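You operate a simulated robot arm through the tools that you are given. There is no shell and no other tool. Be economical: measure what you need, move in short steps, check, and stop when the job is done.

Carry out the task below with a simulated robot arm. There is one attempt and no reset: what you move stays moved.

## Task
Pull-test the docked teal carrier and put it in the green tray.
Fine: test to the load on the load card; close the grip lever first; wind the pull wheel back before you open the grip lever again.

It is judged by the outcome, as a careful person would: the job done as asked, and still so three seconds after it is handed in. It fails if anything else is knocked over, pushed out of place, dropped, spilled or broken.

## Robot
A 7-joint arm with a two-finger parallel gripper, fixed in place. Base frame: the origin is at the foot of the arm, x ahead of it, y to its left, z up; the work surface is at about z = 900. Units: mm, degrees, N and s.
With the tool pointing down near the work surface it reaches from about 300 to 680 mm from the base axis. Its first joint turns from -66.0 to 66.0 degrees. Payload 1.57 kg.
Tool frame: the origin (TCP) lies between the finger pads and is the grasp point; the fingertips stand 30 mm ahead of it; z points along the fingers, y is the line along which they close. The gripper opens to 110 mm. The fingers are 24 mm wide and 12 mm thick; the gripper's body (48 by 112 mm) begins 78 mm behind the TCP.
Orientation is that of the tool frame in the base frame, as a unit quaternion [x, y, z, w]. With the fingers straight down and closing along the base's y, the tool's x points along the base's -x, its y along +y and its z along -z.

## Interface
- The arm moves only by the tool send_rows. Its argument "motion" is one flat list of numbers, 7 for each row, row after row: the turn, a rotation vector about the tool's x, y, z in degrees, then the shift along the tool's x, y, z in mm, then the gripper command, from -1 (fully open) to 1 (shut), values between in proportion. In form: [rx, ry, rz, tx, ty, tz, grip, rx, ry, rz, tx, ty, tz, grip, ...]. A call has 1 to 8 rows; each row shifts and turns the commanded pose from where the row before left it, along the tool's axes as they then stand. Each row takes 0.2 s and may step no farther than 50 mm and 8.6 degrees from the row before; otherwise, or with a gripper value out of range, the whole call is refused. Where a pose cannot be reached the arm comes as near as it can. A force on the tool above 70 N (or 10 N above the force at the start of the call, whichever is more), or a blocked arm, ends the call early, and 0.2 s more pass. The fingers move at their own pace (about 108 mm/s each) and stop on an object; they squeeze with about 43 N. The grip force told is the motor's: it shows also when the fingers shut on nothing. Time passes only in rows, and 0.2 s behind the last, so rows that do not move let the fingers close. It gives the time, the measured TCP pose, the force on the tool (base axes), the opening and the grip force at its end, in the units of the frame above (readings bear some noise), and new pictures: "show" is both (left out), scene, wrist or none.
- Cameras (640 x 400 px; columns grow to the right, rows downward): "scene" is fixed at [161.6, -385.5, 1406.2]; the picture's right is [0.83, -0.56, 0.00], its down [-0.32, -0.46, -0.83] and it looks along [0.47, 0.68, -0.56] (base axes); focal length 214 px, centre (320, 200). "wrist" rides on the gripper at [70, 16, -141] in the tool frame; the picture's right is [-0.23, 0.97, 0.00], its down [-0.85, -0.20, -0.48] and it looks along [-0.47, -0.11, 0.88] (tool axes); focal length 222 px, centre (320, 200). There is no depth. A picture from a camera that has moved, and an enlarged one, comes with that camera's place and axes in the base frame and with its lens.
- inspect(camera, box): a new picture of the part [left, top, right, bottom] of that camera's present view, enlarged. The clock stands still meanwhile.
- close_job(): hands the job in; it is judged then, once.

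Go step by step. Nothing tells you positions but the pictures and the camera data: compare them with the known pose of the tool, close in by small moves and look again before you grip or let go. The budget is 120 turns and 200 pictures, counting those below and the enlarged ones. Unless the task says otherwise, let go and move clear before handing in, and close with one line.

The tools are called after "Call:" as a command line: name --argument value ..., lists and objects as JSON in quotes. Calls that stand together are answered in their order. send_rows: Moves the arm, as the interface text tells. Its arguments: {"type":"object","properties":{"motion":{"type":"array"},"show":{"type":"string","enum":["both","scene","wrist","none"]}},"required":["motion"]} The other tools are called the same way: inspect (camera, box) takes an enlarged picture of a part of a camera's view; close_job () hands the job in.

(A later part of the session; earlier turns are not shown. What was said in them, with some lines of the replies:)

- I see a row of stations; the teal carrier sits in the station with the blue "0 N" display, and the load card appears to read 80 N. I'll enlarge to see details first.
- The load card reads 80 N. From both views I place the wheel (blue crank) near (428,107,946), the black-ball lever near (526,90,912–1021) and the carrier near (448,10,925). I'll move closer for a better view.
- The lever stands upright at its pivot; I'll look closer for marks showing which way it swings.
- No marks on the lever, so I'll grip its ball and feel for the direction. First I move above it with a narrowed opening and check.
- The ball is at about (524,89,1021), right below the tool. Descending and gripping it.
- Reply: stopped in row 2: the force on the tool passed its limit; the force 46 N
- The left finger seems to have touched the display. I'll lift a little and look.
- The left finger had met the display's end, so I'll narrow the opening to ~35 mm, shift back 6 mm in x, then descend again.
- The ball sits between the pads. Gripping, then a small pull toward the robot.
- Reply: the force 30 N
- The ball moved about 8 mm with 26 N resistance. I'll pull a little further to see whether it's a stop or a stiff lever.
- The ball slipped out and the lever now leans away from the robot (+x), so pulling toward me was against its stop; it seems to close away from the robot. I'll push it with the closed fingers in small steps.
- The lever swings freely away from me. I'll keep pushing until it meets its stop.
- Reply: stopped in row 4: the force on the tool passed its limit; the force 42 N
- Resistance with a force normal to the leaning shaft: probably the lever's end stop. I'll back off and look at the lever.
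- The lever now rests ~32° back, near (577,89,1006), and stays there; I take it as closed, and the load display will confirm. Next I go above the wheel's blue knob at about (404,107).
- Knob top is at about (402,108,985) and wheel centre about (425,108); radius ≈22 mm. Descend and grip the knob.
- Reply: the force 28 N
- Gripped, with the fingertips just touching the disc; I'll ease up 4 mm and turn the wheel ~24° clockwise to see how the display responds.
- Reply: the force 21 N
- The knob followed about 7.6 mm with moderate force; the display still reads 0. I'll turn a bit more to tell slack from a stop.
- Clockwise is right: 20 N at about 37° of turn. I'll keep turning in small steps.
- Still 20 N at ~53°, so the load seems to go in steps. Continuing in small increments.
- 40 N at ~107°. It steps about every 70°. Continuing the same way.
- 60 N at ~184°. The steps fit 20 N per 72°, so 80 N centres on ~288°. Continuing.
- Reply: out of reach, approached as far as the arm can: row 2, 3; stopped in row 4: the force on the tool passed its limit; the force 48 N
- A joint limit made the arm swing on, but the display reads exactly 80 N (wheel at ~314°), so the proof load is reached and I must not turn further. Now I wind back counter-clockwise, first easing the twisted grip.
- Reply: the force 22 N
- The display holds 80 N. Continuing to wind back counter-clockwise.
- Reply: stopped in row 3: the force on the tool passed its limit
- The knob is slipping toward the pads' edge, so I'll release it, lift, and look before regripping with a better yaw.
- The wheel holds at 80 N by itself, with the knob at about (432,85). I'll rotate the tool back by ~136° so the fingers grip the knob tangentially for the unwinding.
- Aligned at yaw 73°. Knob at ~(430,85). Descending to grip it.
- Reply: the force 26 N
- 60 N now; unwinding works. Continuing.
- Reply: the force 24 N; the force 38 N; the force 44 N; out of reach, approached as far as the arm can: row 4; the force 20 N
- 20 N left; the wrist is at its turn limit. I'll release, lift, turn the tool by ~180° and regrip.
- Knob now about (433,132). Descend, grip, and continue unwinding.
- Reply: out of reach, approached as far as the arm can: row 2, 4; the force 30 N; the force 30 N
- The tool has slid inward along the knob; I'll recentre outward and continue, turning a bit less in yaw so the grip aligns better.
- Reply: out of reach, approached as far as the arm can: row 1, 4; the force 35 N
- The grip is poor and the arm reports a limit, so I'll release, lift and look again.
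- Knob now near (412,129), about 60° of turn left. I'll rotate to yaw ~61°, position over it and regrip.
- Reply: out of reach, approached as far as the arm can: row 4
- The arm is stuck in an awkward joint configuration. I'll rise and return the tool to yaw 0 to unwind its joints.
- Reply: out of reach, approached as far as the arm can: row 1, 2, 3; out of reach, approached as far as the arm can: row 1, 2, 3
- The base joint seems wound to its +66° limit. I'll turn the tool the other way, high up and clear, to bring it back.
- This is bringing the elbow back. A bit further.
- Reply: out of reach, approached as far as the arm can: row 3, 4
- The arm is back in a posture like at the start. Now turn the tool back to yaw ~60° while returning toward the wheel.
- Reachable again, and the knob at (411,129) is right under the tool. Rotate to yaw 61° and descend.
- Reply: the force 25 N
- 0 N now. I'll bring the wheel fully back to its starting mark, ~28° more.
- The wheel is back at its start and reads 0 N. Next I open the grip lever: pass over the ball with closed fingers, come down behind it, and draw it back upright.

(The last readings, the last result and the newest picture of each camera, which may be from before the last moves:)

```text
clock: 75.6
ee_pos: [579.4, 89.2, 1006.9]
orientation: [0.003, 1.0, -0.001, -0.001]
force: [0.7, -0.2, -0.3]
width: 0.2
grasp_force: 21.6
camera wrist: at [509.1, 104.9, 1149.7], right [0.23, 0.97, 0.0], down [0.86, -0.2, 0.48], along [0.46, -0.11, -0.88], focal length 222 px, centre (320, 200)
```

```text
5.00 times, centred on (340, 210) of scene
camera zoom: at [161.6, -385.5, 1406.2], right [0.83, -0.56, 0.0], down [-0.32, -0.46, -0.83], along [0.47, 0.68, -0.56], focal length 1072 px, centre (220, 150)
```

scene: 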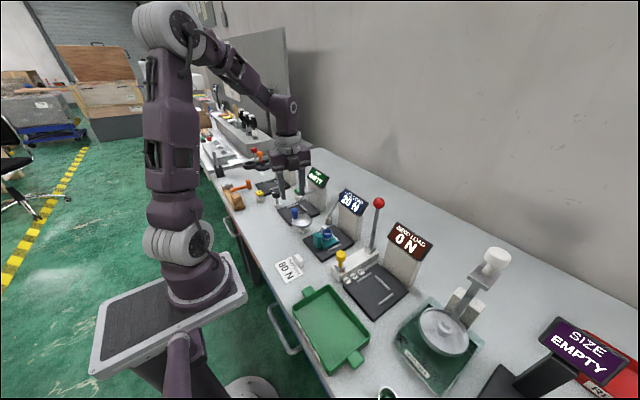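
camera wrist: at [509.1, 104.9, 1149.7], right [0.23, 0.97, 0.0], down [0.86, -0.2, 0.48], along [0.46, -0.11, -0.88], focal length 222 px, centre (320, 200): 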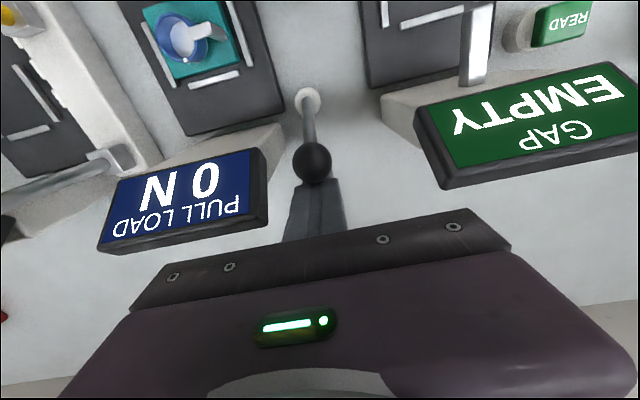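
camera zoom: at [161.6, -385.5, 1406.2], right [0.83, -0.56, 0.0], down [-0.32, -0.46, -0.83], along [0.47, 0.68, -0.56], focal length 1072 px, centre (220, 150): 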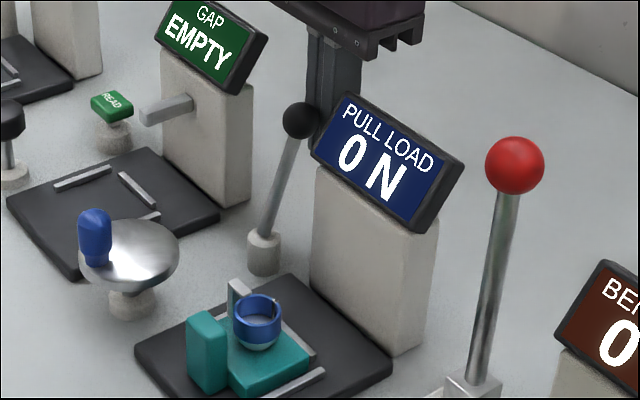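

The lever follows easily. Continue until it stops upright.

Call:
send_rows --motion '[0, 0, 0, 8, 0, -2, 1, 0, 0, 0, 8, 0, -2, 1, 0, 0, 0, 8, 0, -2, 1, 0, 0, 0, 6, 0, 0, 1, 0, 0, 0, 5, 0, 0, 1, 0, 0, 0, 5, 0, 0, 1]' --show "wrist"

Call:
inspect --camera "scene" --box '[300, 170, 380, 250]'

```text
clock: 77.0
ee_pos: [548.5, 89.0, 1017.5]
orientation: [0.003, 1.0, 0.003, 0.016]
force: [24.8, -0.2, 1.8]
width: 0.0
grasp_force: 21.7
stopped in row 6: the force on the tool passed its limit (the readings are from after the stop); the commanded pose is now the measured one
camera wrist: at [474.7, 104.7, 1157.6], right [0.23, 0.97, 0.01], down [0.84, -0.21, 0.5], along [0.49, -0.11, -0.86], focal length 222 px, centre (320, 200)
```

wrist: 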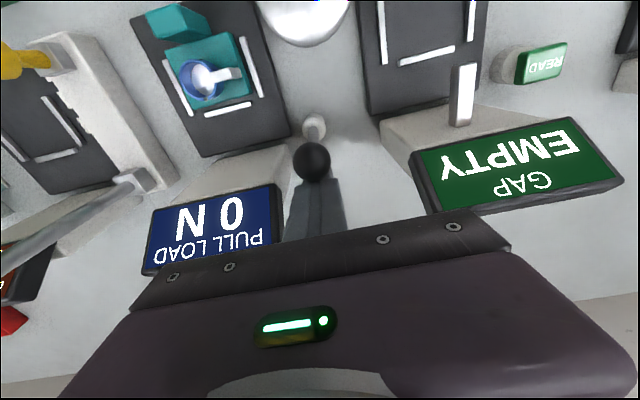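

```text
5.00 times, centred on (340, 210) of scene
camera zoom: at [162.3, -385.4, 1406.1], right [0.83, -0.56, 0.0], down [-0.32, -0.46, -0.83], along [0.47, 0.68, -0.56], focal length 1072 px, centre (220, 150)
```

zoom: 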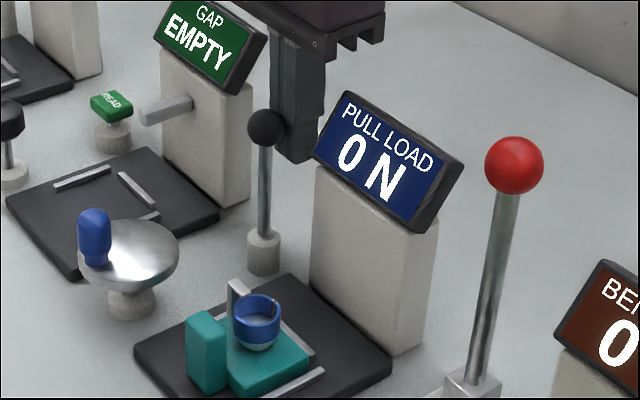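

The lever is upright (open). I'll back off, rise, and move over the carrier to see its handle.

Call:
send_rows --motion '[0, 1.8, 0, -10, 0, 0, 1, 0, 0, 0, 0, 0, -40, 1, 0, 0, 0, 0, 0, -45, 1, 0, 0, 0, 40, -20, 0, 0.1, 0, 0, 0, 45, -20, 0, 0.1, 0, 0, 0, 45, -20, 0, 0.1, 0, 0, 0, 40, -15, 0, 0.1, 0, 0, 0, 0, 0, 0, 0.1]' --show "wrist"

Call:
inspect --camera "wrist" --box '[240, 120, 400, 220]'

Call:
inspect --camera "scene" --box '[300, 215, 360, 260]'

```text
clock: 78.8
ee_pos: [385.0, 14.9, 1102.5]
orientation: [0.003, 1.0, 0.001, -0.005]
force: [0.2, 0.3, -0.7]
width: 49.4
grasp_force: 0.0
camera wrist: at [315.9, 30.9, 1245.7], right [0.23, 0.97, 0.0], down [0.86, -0.21, 0.47], along [0.46, -0.11, -0.88], focal length 222 px, centre (320, 200)
```

wrist: 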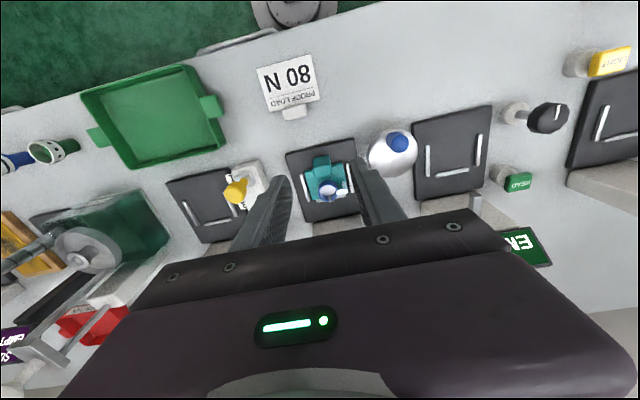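

```text
4.00 times, centred on (320, 170) of wrist
camera zoom: at [315.9, 30.9, 1245.7], right [0.23, 0.97, 0.0], down [0.86, -0.21, 0.47], along [0.46, -0.11, -0.88], focal length 888 px, centre (320, 320)
```

zoom: 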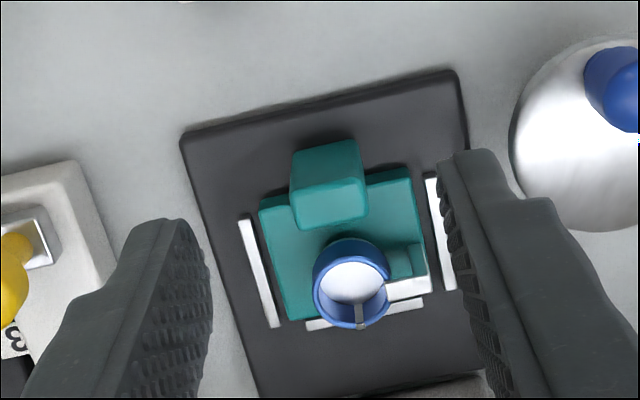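

```text
8.89 times, centred on (330, 238) of scene
camera zoom: at [161.5, -385.5, 1406.2], right [0.83, -0.56, 0.0], down [-0.32, -0.46, -0.83], along [0.47, 0.68, -0.56], focal length 1906 px, centre (231, -133)
```

zoom: 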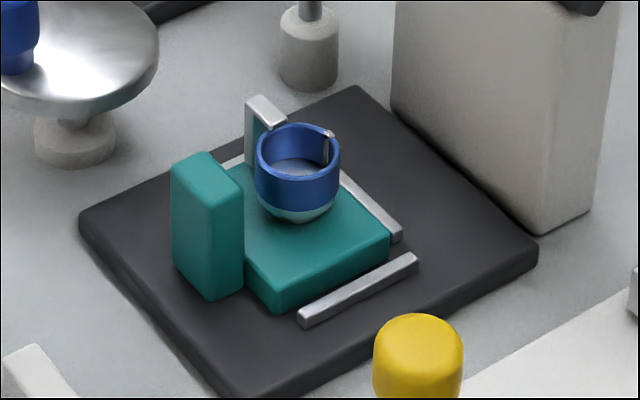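

The handle's top is at about (424,9,958), ~24 mm wide in y; plate front edge at x≈431, top z≈926. I'll go above the handle and check alignment.

Call:
send_rows --motion '[0, -0.5, -0.3, -17, -3, 30, 0.25, 0, 0, 0, -17, -3, 32, 0.25, 0, 0, 0, 0, 0, 30, 0.25, 0, 0, 0, 0, 0, 0, 0.25]' --show "wrist"

Call:
inspect --camera "wrist" --box '[240, 110, 400, 230]'

Call:
inspect --camera "scene" --box '[300, 200, 360, 260]'

```text
clock: 79.8
ee_pos: [418.7, 9.5, 1009.9]
orientation: [0.0, 1.0, 0.001, -0.001]
force: [0.2, -0.4, -0.1]
width: 41.2
grasp_force: 0.2
camera wrist: at [348.2, 25.4, 1153.4], right [0.23, 0.97, 0.0], down [0.86, -0.2, 0.48], along [0.46, -0.1, -0.88], focal length 222 px, centre (320, 200)
```

wrist: 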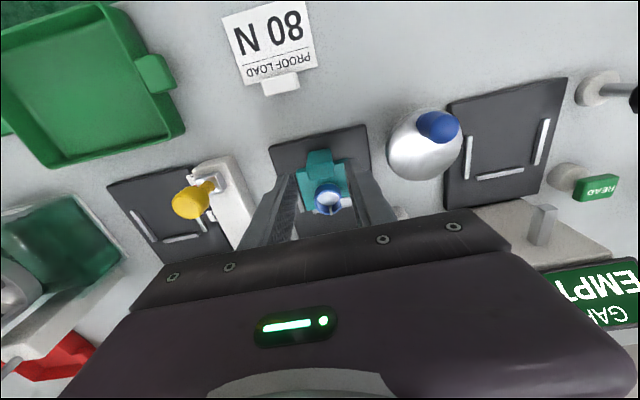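

```text
3.33 times, centred on (320, 170) of wrist
camera zoom: at [348.2, 25.4, 1153.4], right [0.23, 0.97, 0.0], down [0.86, -0.2, 0.48], along [0.46, -0.1, -0.88], focal length 740 px, centre (320, 300)
```

zoom: 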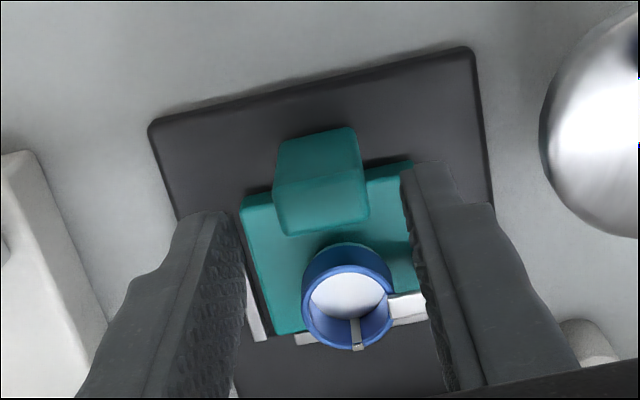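

```text
6.67 times, centred on (330, 230) of scene
camera zoom: at [161.6, -385.5, 1406.2], right [0.83, -0.56, 0.0], down [-0.32, -0.46, -0.83], along [0.47, 0.68, -0.56], focal length 1430 px, centre (253, 0)
```

zoom: 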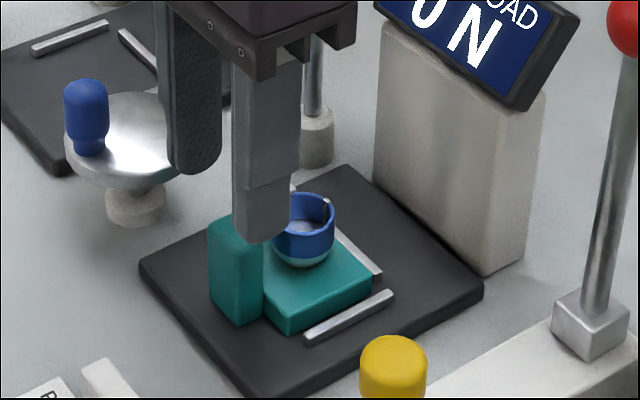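

The handle spans x 416–428, centred y≈10. Descending to grip it.

Call:
send_rows --motion '[0, 0, 0, -0.8, 0.5, 20, 0.25, 0, 0, 0, 0, 0, 20, 0.25, 0, 0, 0, 0, 0, 14, 0.25, 0, 0, 0, 0, 0, 0, 0.25]' --show "wrist"

Call:
inspect --camera "scene" --box '[300, 200, 360, 260]'

Call:
inspect --camera "wrist" --box '[240, 130, 400, 250]'

```text
clock: 80.8
ee_pos: [420.9, 9.5, 956.3]
orientation: [0.0, 1.0, 0.002, -0.002]
force: [-0.2, 0.5, 0.1]
width: 41.5
grasp_force: 0.0
camera wrist: at [351.1, 25.2, 1099.4], right [0.23, 0.97, 0.0], down [0.86, -0.2, 0.48], along [0.47, -0.1, -0.88], focal length 222 px, centre (320, 200)
```

wrist: 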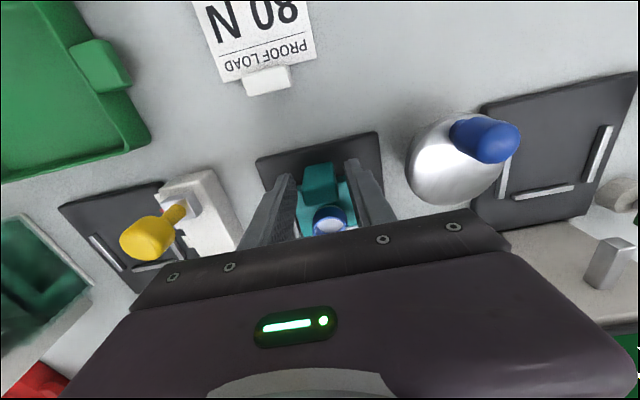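

```text
6.67 times, centred on (330, 230) of scene
camera zoom: at [161.6, -385.5, 1406.2], right [0.83, -0.56, 0.0], down [-0.32, -0.46, -0.83], along [0.47, 0.68, -0.56], focal length 1430 px, centre (253, 0)
```

zoom: 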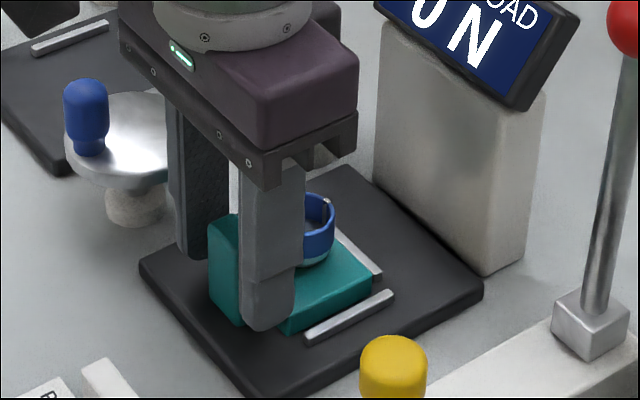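

```text
3.33 times, centred on (320, 190) of wrist
camera zoom: at [351.1, 25.2, 1099.4], right [0.23, 0.97, 0.0], down [0.86, -0.2, 0.48], along [0.47, -0.1, -0.88], focal length 740 px, centre (320, 233)
```

zoom: 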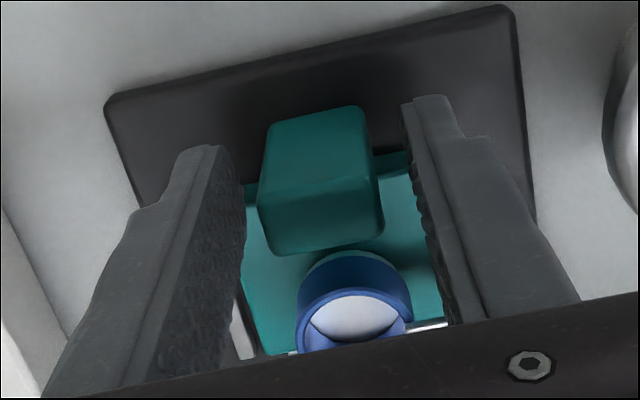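

Aligned and no contact. Closing on the handle, then a small lift.

Call:
send_rows --motion '[0, 0, 0, 0, 0, 0, 1, 0, 0, 0, 0, 0, 0, 1, 0, 0, 0, 0, 0, 0, 1, 0, 0, 0, 0, 0, -5, 1, 0, 0, 0, 0, 0, -10, 1, 0, 0, 0, 0, 0, 0, 1]' --show "wrist"

Call:
inspect --camera "scene" --box '[300, 200, 360, 260]'

```text
clock: 82.2
ee_pos: [422.0, 9.6, 972.4]
orientation: [0.0, 1.0, 0.002, -0.001]
force: [0.3, 0.0, -1.3]
width: 25.8
grasp_force: 36.6
camera wrist: at [351.2, 25.1, 1115.0], right [0.23, 0.97, 0.0], down [0.86, -0.2, 0.48], along [0.47, -0.1, -0.88], focal length 222 px, centre (320, 200)
```

wrist: 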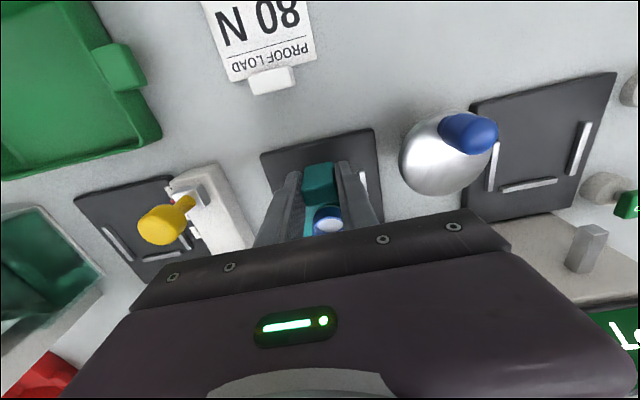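

```text
6.67 times, centred on (330, 230) of scene
camera zoom: at [161.6, -385.5, 1406.2], right [0.83, -0.56, 0.0], down [-0.32, -0.46, -0.83], along [0.47, 0.68, -0.56], focal length 1430 px, centre (253, 0)
```

zoom: 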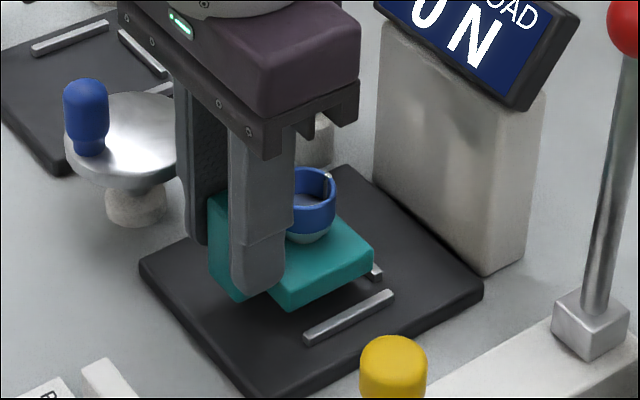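

Lifted cleanly and level. I'll raise it high and carry it over the green tray (centre about (310,-205)), then rotate 90° so its length runs along the tray.

Call:
send_rows --motion '[0, 0, 0, 0, 0, -35, 1, 0, 0, 0, 0, 0, -40, 1, 0, 0, 0, 0, 0, -40, 1, 0, 0, 0, 22, -37, 0, 1, 0, 0, 0, 22, -37, 0, 1, 0, 0, 0, 22, -38, 0, 1, 0, 0, 0, 23, -38, 0, 1, 0, 0, 0, 23, -38, 0, 1]' --show "none"

Call:
send_rows --motion '[0, 0, 8.2, 0, 0, 0, 1, 0, 0, 8.2, 0, 0, 0, 1, 0, 0, 8.2, 0, 0, 0, 1, 0, 0, 8.2, 0, 0, 0, 1, 0, 0, 8.2, 0, 0, 0, 1, 0, 0, 8.2, 0, 0, 0, 1, 0, 0, 8.2, 0, 0, 0, 1, 0, 0, 8.2, 0, 0, 0, 1]' --show "none"

Call:
send_rows --motion '[0, 0, 8.2, 0, 0, 0, 1, 0, 0, 8.2, 0, 0, 0, 1, 0, 0, 8, 0, 0, 0, 1, 0, 0, 0, 0, 0, 0, 1]' --show "both"

```text
clock: 84.0
ee_pos: [308.2, -179.2, 1087.6]
orientation: [-0.001, 1.0, 0.002, 0.0]
force: [0.1, 0.5, -1.0]
width: 25.5
grasp_force: 37.1
```

```text
clock: 85.8
ee_pos: [308.7, -178.4, 1086.3]
orientation: [0.542, 0.84, 0.002, 0.0]
force: [0.5, -0.5, -0.9]
width: 25.9
grasp_force: 36.5
```

```text
clock: 86.8
ee_pos: [309.3, -178.9, 1085.1]
orientation: [0.707, 0.707, 0.001, -0.002]
force: [-0.1, 0.0, -2.5]
width: 25.2
grasp_force: 37.3
camera wrist: at [324.8, -110.0, 1228.7], right [0.97, -0.23, 0.0], down [-0.2, -0.86, 0.48], along [-0.11, -0.46, -0.88], focal length 222 px, centre (320, 200)
```

scene: 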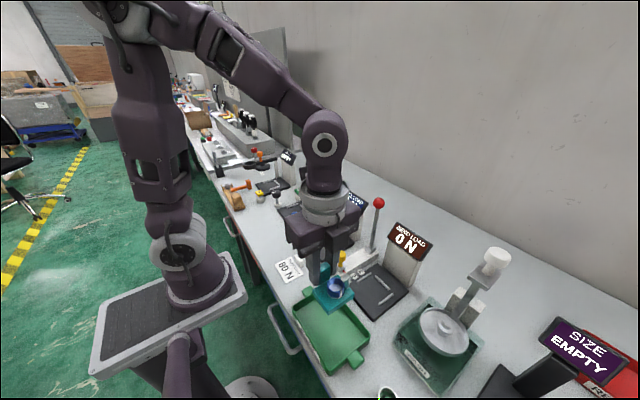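
wrist: 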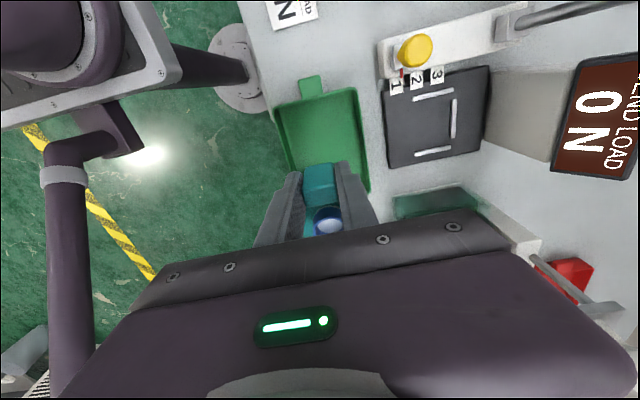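

The tray spans x 261–366, y −128…−275; I'll shift 4 mm and lower toward the floor.

Call:
send_rows --motion '[0, 0, 0, 4, 4, 25, 1, 0, 0, 0, 0, 0, 30, 1, 0, 0, 0, 0, 0, 30, 1, 0, 0, 0, 0, 0, 30, 1, 0, 0, 0, 0, 0, 0, 1]' --show "both"

Call:
inspect --camera "scene" --box '[275, 255, 385, 385]'

```text
clock: 88.0
ee_pos: [312.2, -174.0, 971.0]
orientation: [0.707, 0.707, 0.0, -0.002]
force: [0.5, 0.1, -1.0]
width: 25.5
grasp_force: 36.5
camera wrist: at [328.9, -106.7, 1113.6], right [0.97, -0.23, 0.0], down [-0.2, -0.86, 0.48], along [-0.11, -0.46, -0.88], focal length 222 px, centre (320, 200)
```

scene: 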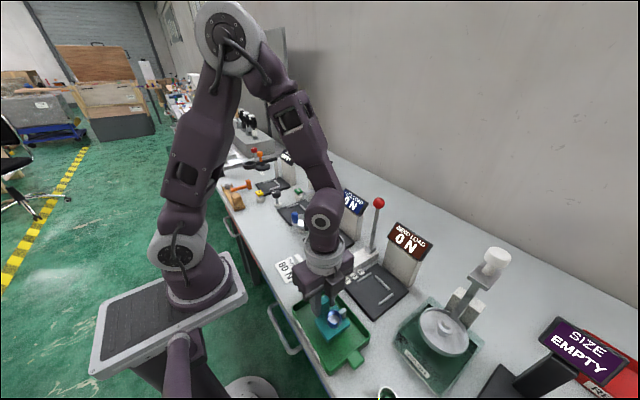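
wrist: 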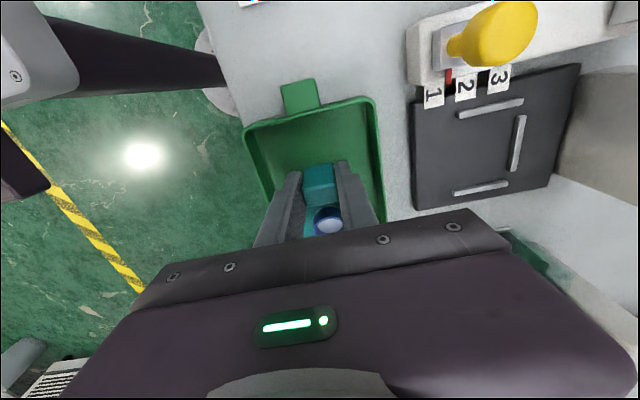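

```text
3.08 times, centred on (330, 320) of scene
camera zoom: at [161.6, -385.5, 1406.2], right [0.83, -0.56, 0.0], down [-0.32, -0.46, -0.83], along [0.47, 0.68, -0.56], focal length 660 px, centre (289, -169)
```

zoom: 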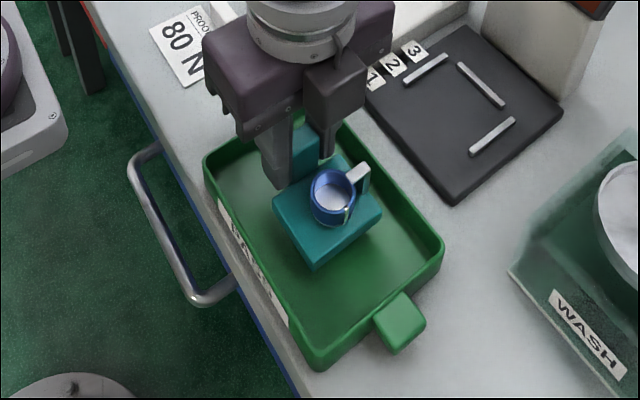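

Well inside the tray. Lowering gently until contact.

Call:
send_rows --motion '[0, 0, 0, 0, 0, 6, 1, 0, 0, 0, 0, 0, 6, 1, 0, 0, 0, 0, 0, 3, 1, 0, 0, 0, 0, 0, 3, 1, 0, 0, 0, 0, 0, 0, 1]' --show "none"

Call:
inspect --camera "scene" --box '[275, 255, 385, 385]'

```text
clock: 89.2
ee_pos: [313.2, -174.8, 953.0]
orientation: [0.707, 0.707, -0.001, -0.001]
force: [0.1, -0.1, -1.9]
width: 25.4
grasp_force: 36.3
```

```text
3.08 times, centred on (330, 320) of scene
camera zoom: at [161.6, -385.5, 1406.2], right [0.83, -0.56, 0.0], down [-0.32, -0.46, -0.83], along [0.47, 0.68, -0.56], focal length 660 px, centre (289, -169)
```

zoom: 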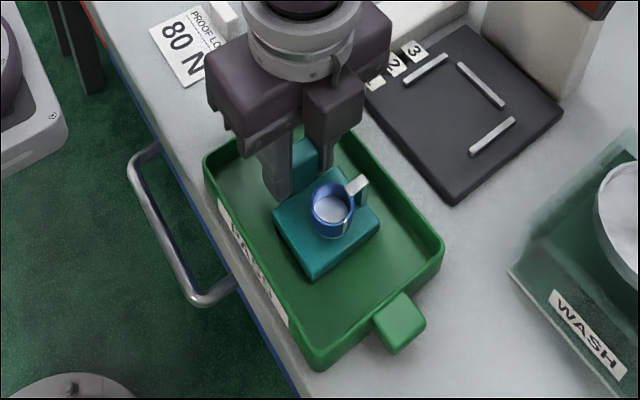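

Call:
send_rows --motion '[0, 0, 0, 0, 0, 2, 1, 0, 0, 0, 0, 0, 2, 1, 0, 0, 0, 0, 0, 0, 1]' --show "none"

```text
clock: 90.0
ee_pos: [313.3, -174.5, 948.3]
orientation: [0.707, 0.707, 0.002, -0.002]
force: [-0.9, 0.8, 8.3]
width: 25.6
grasp_force: 37.1
```

Contact at z≈948. Releasing and lifting clear.

Call:
send_rows --motion '[0, 0, 0, 0, 0, 0, 0.25, 0, 0, 0, 0, 0, 0, 0.25, 0, 0, 0, 0, 0, 0, 0.25, 0, 0, 0, 0, 0, -20, 0.25, 0, 0, 0, 0, 0, -40, 0.25, 0, 0, 0, 0, 0, -50, 0.25, 0, 0, 0, 0, 0, -50, 0.25, 0, 0, 0, 50, 0, 0, 0.25]' --show "both"

Call:
inspect --camera "scene" --box '[265, 175, 415, 385]'

```text
clock: 91.8
ee_pos: [311.3, -123.9, 1110.8]
orientation: [0.707, 0.707, 0.001, -0.003]
force: [0.3, -0.5, 0.3]
width: 41.4
grasp_force: 0.1
camera wrist: at [327.3, -56.5, 1253.6], right [0.97, -0.23, 0.0], down [-0.2, -0.86, 0.48], along [-0.11, -0.46, -0.88], focal length 222 px, centre (320, 200)
```

scene: 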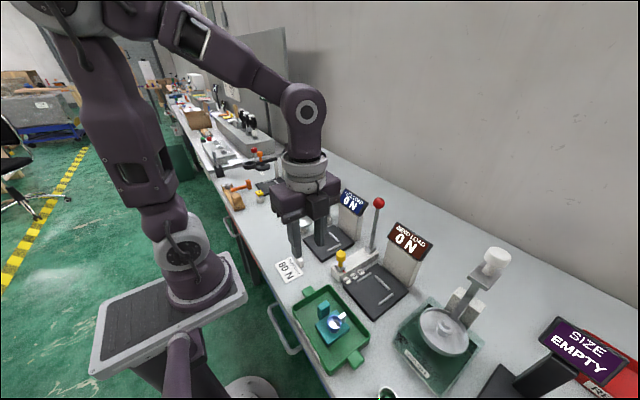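
wrist: 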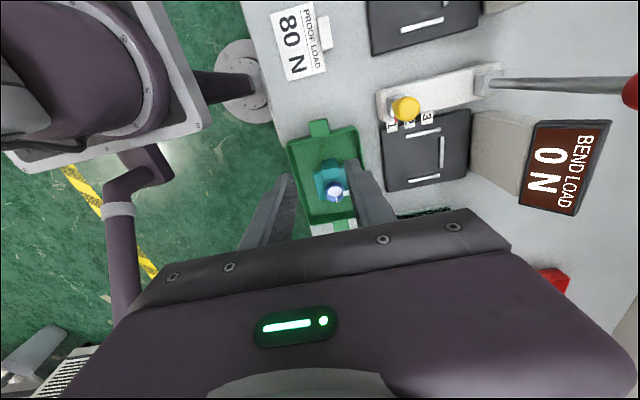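

```text
1.90 times, centred on (340, 280) of scene
camera zoom: at [161.6, -385.5, 1406.2], right [0.82, -0.57, 0.0], down [-0.32, -0.46, -0.83], along [0.47, 0.68, -0.56], focal length 408 px, centre (282, 48)
```

zoom: 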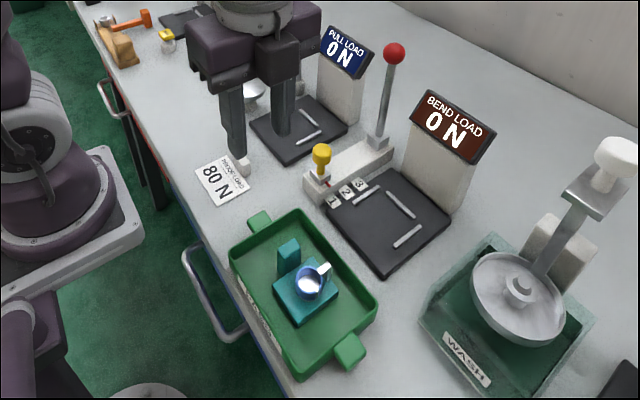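

The carrier sits flat in the green tray, the pull wheel and lever are back at rest, the display reads 0 N and the gripper is clear.

Call:
close_job

```text
The job is handed in.
```

The teal carrier was pulled to the 80 N on the load card and set in the green tray. I closed the grip lever first, and wound the pull wheel back to 0 N before opening the lever. A joint limit made the arm swing on during the last part of the wind-up. The display read 80 N straight after, but I could not see the load during the swing itself, so a brief overshoot is possible.
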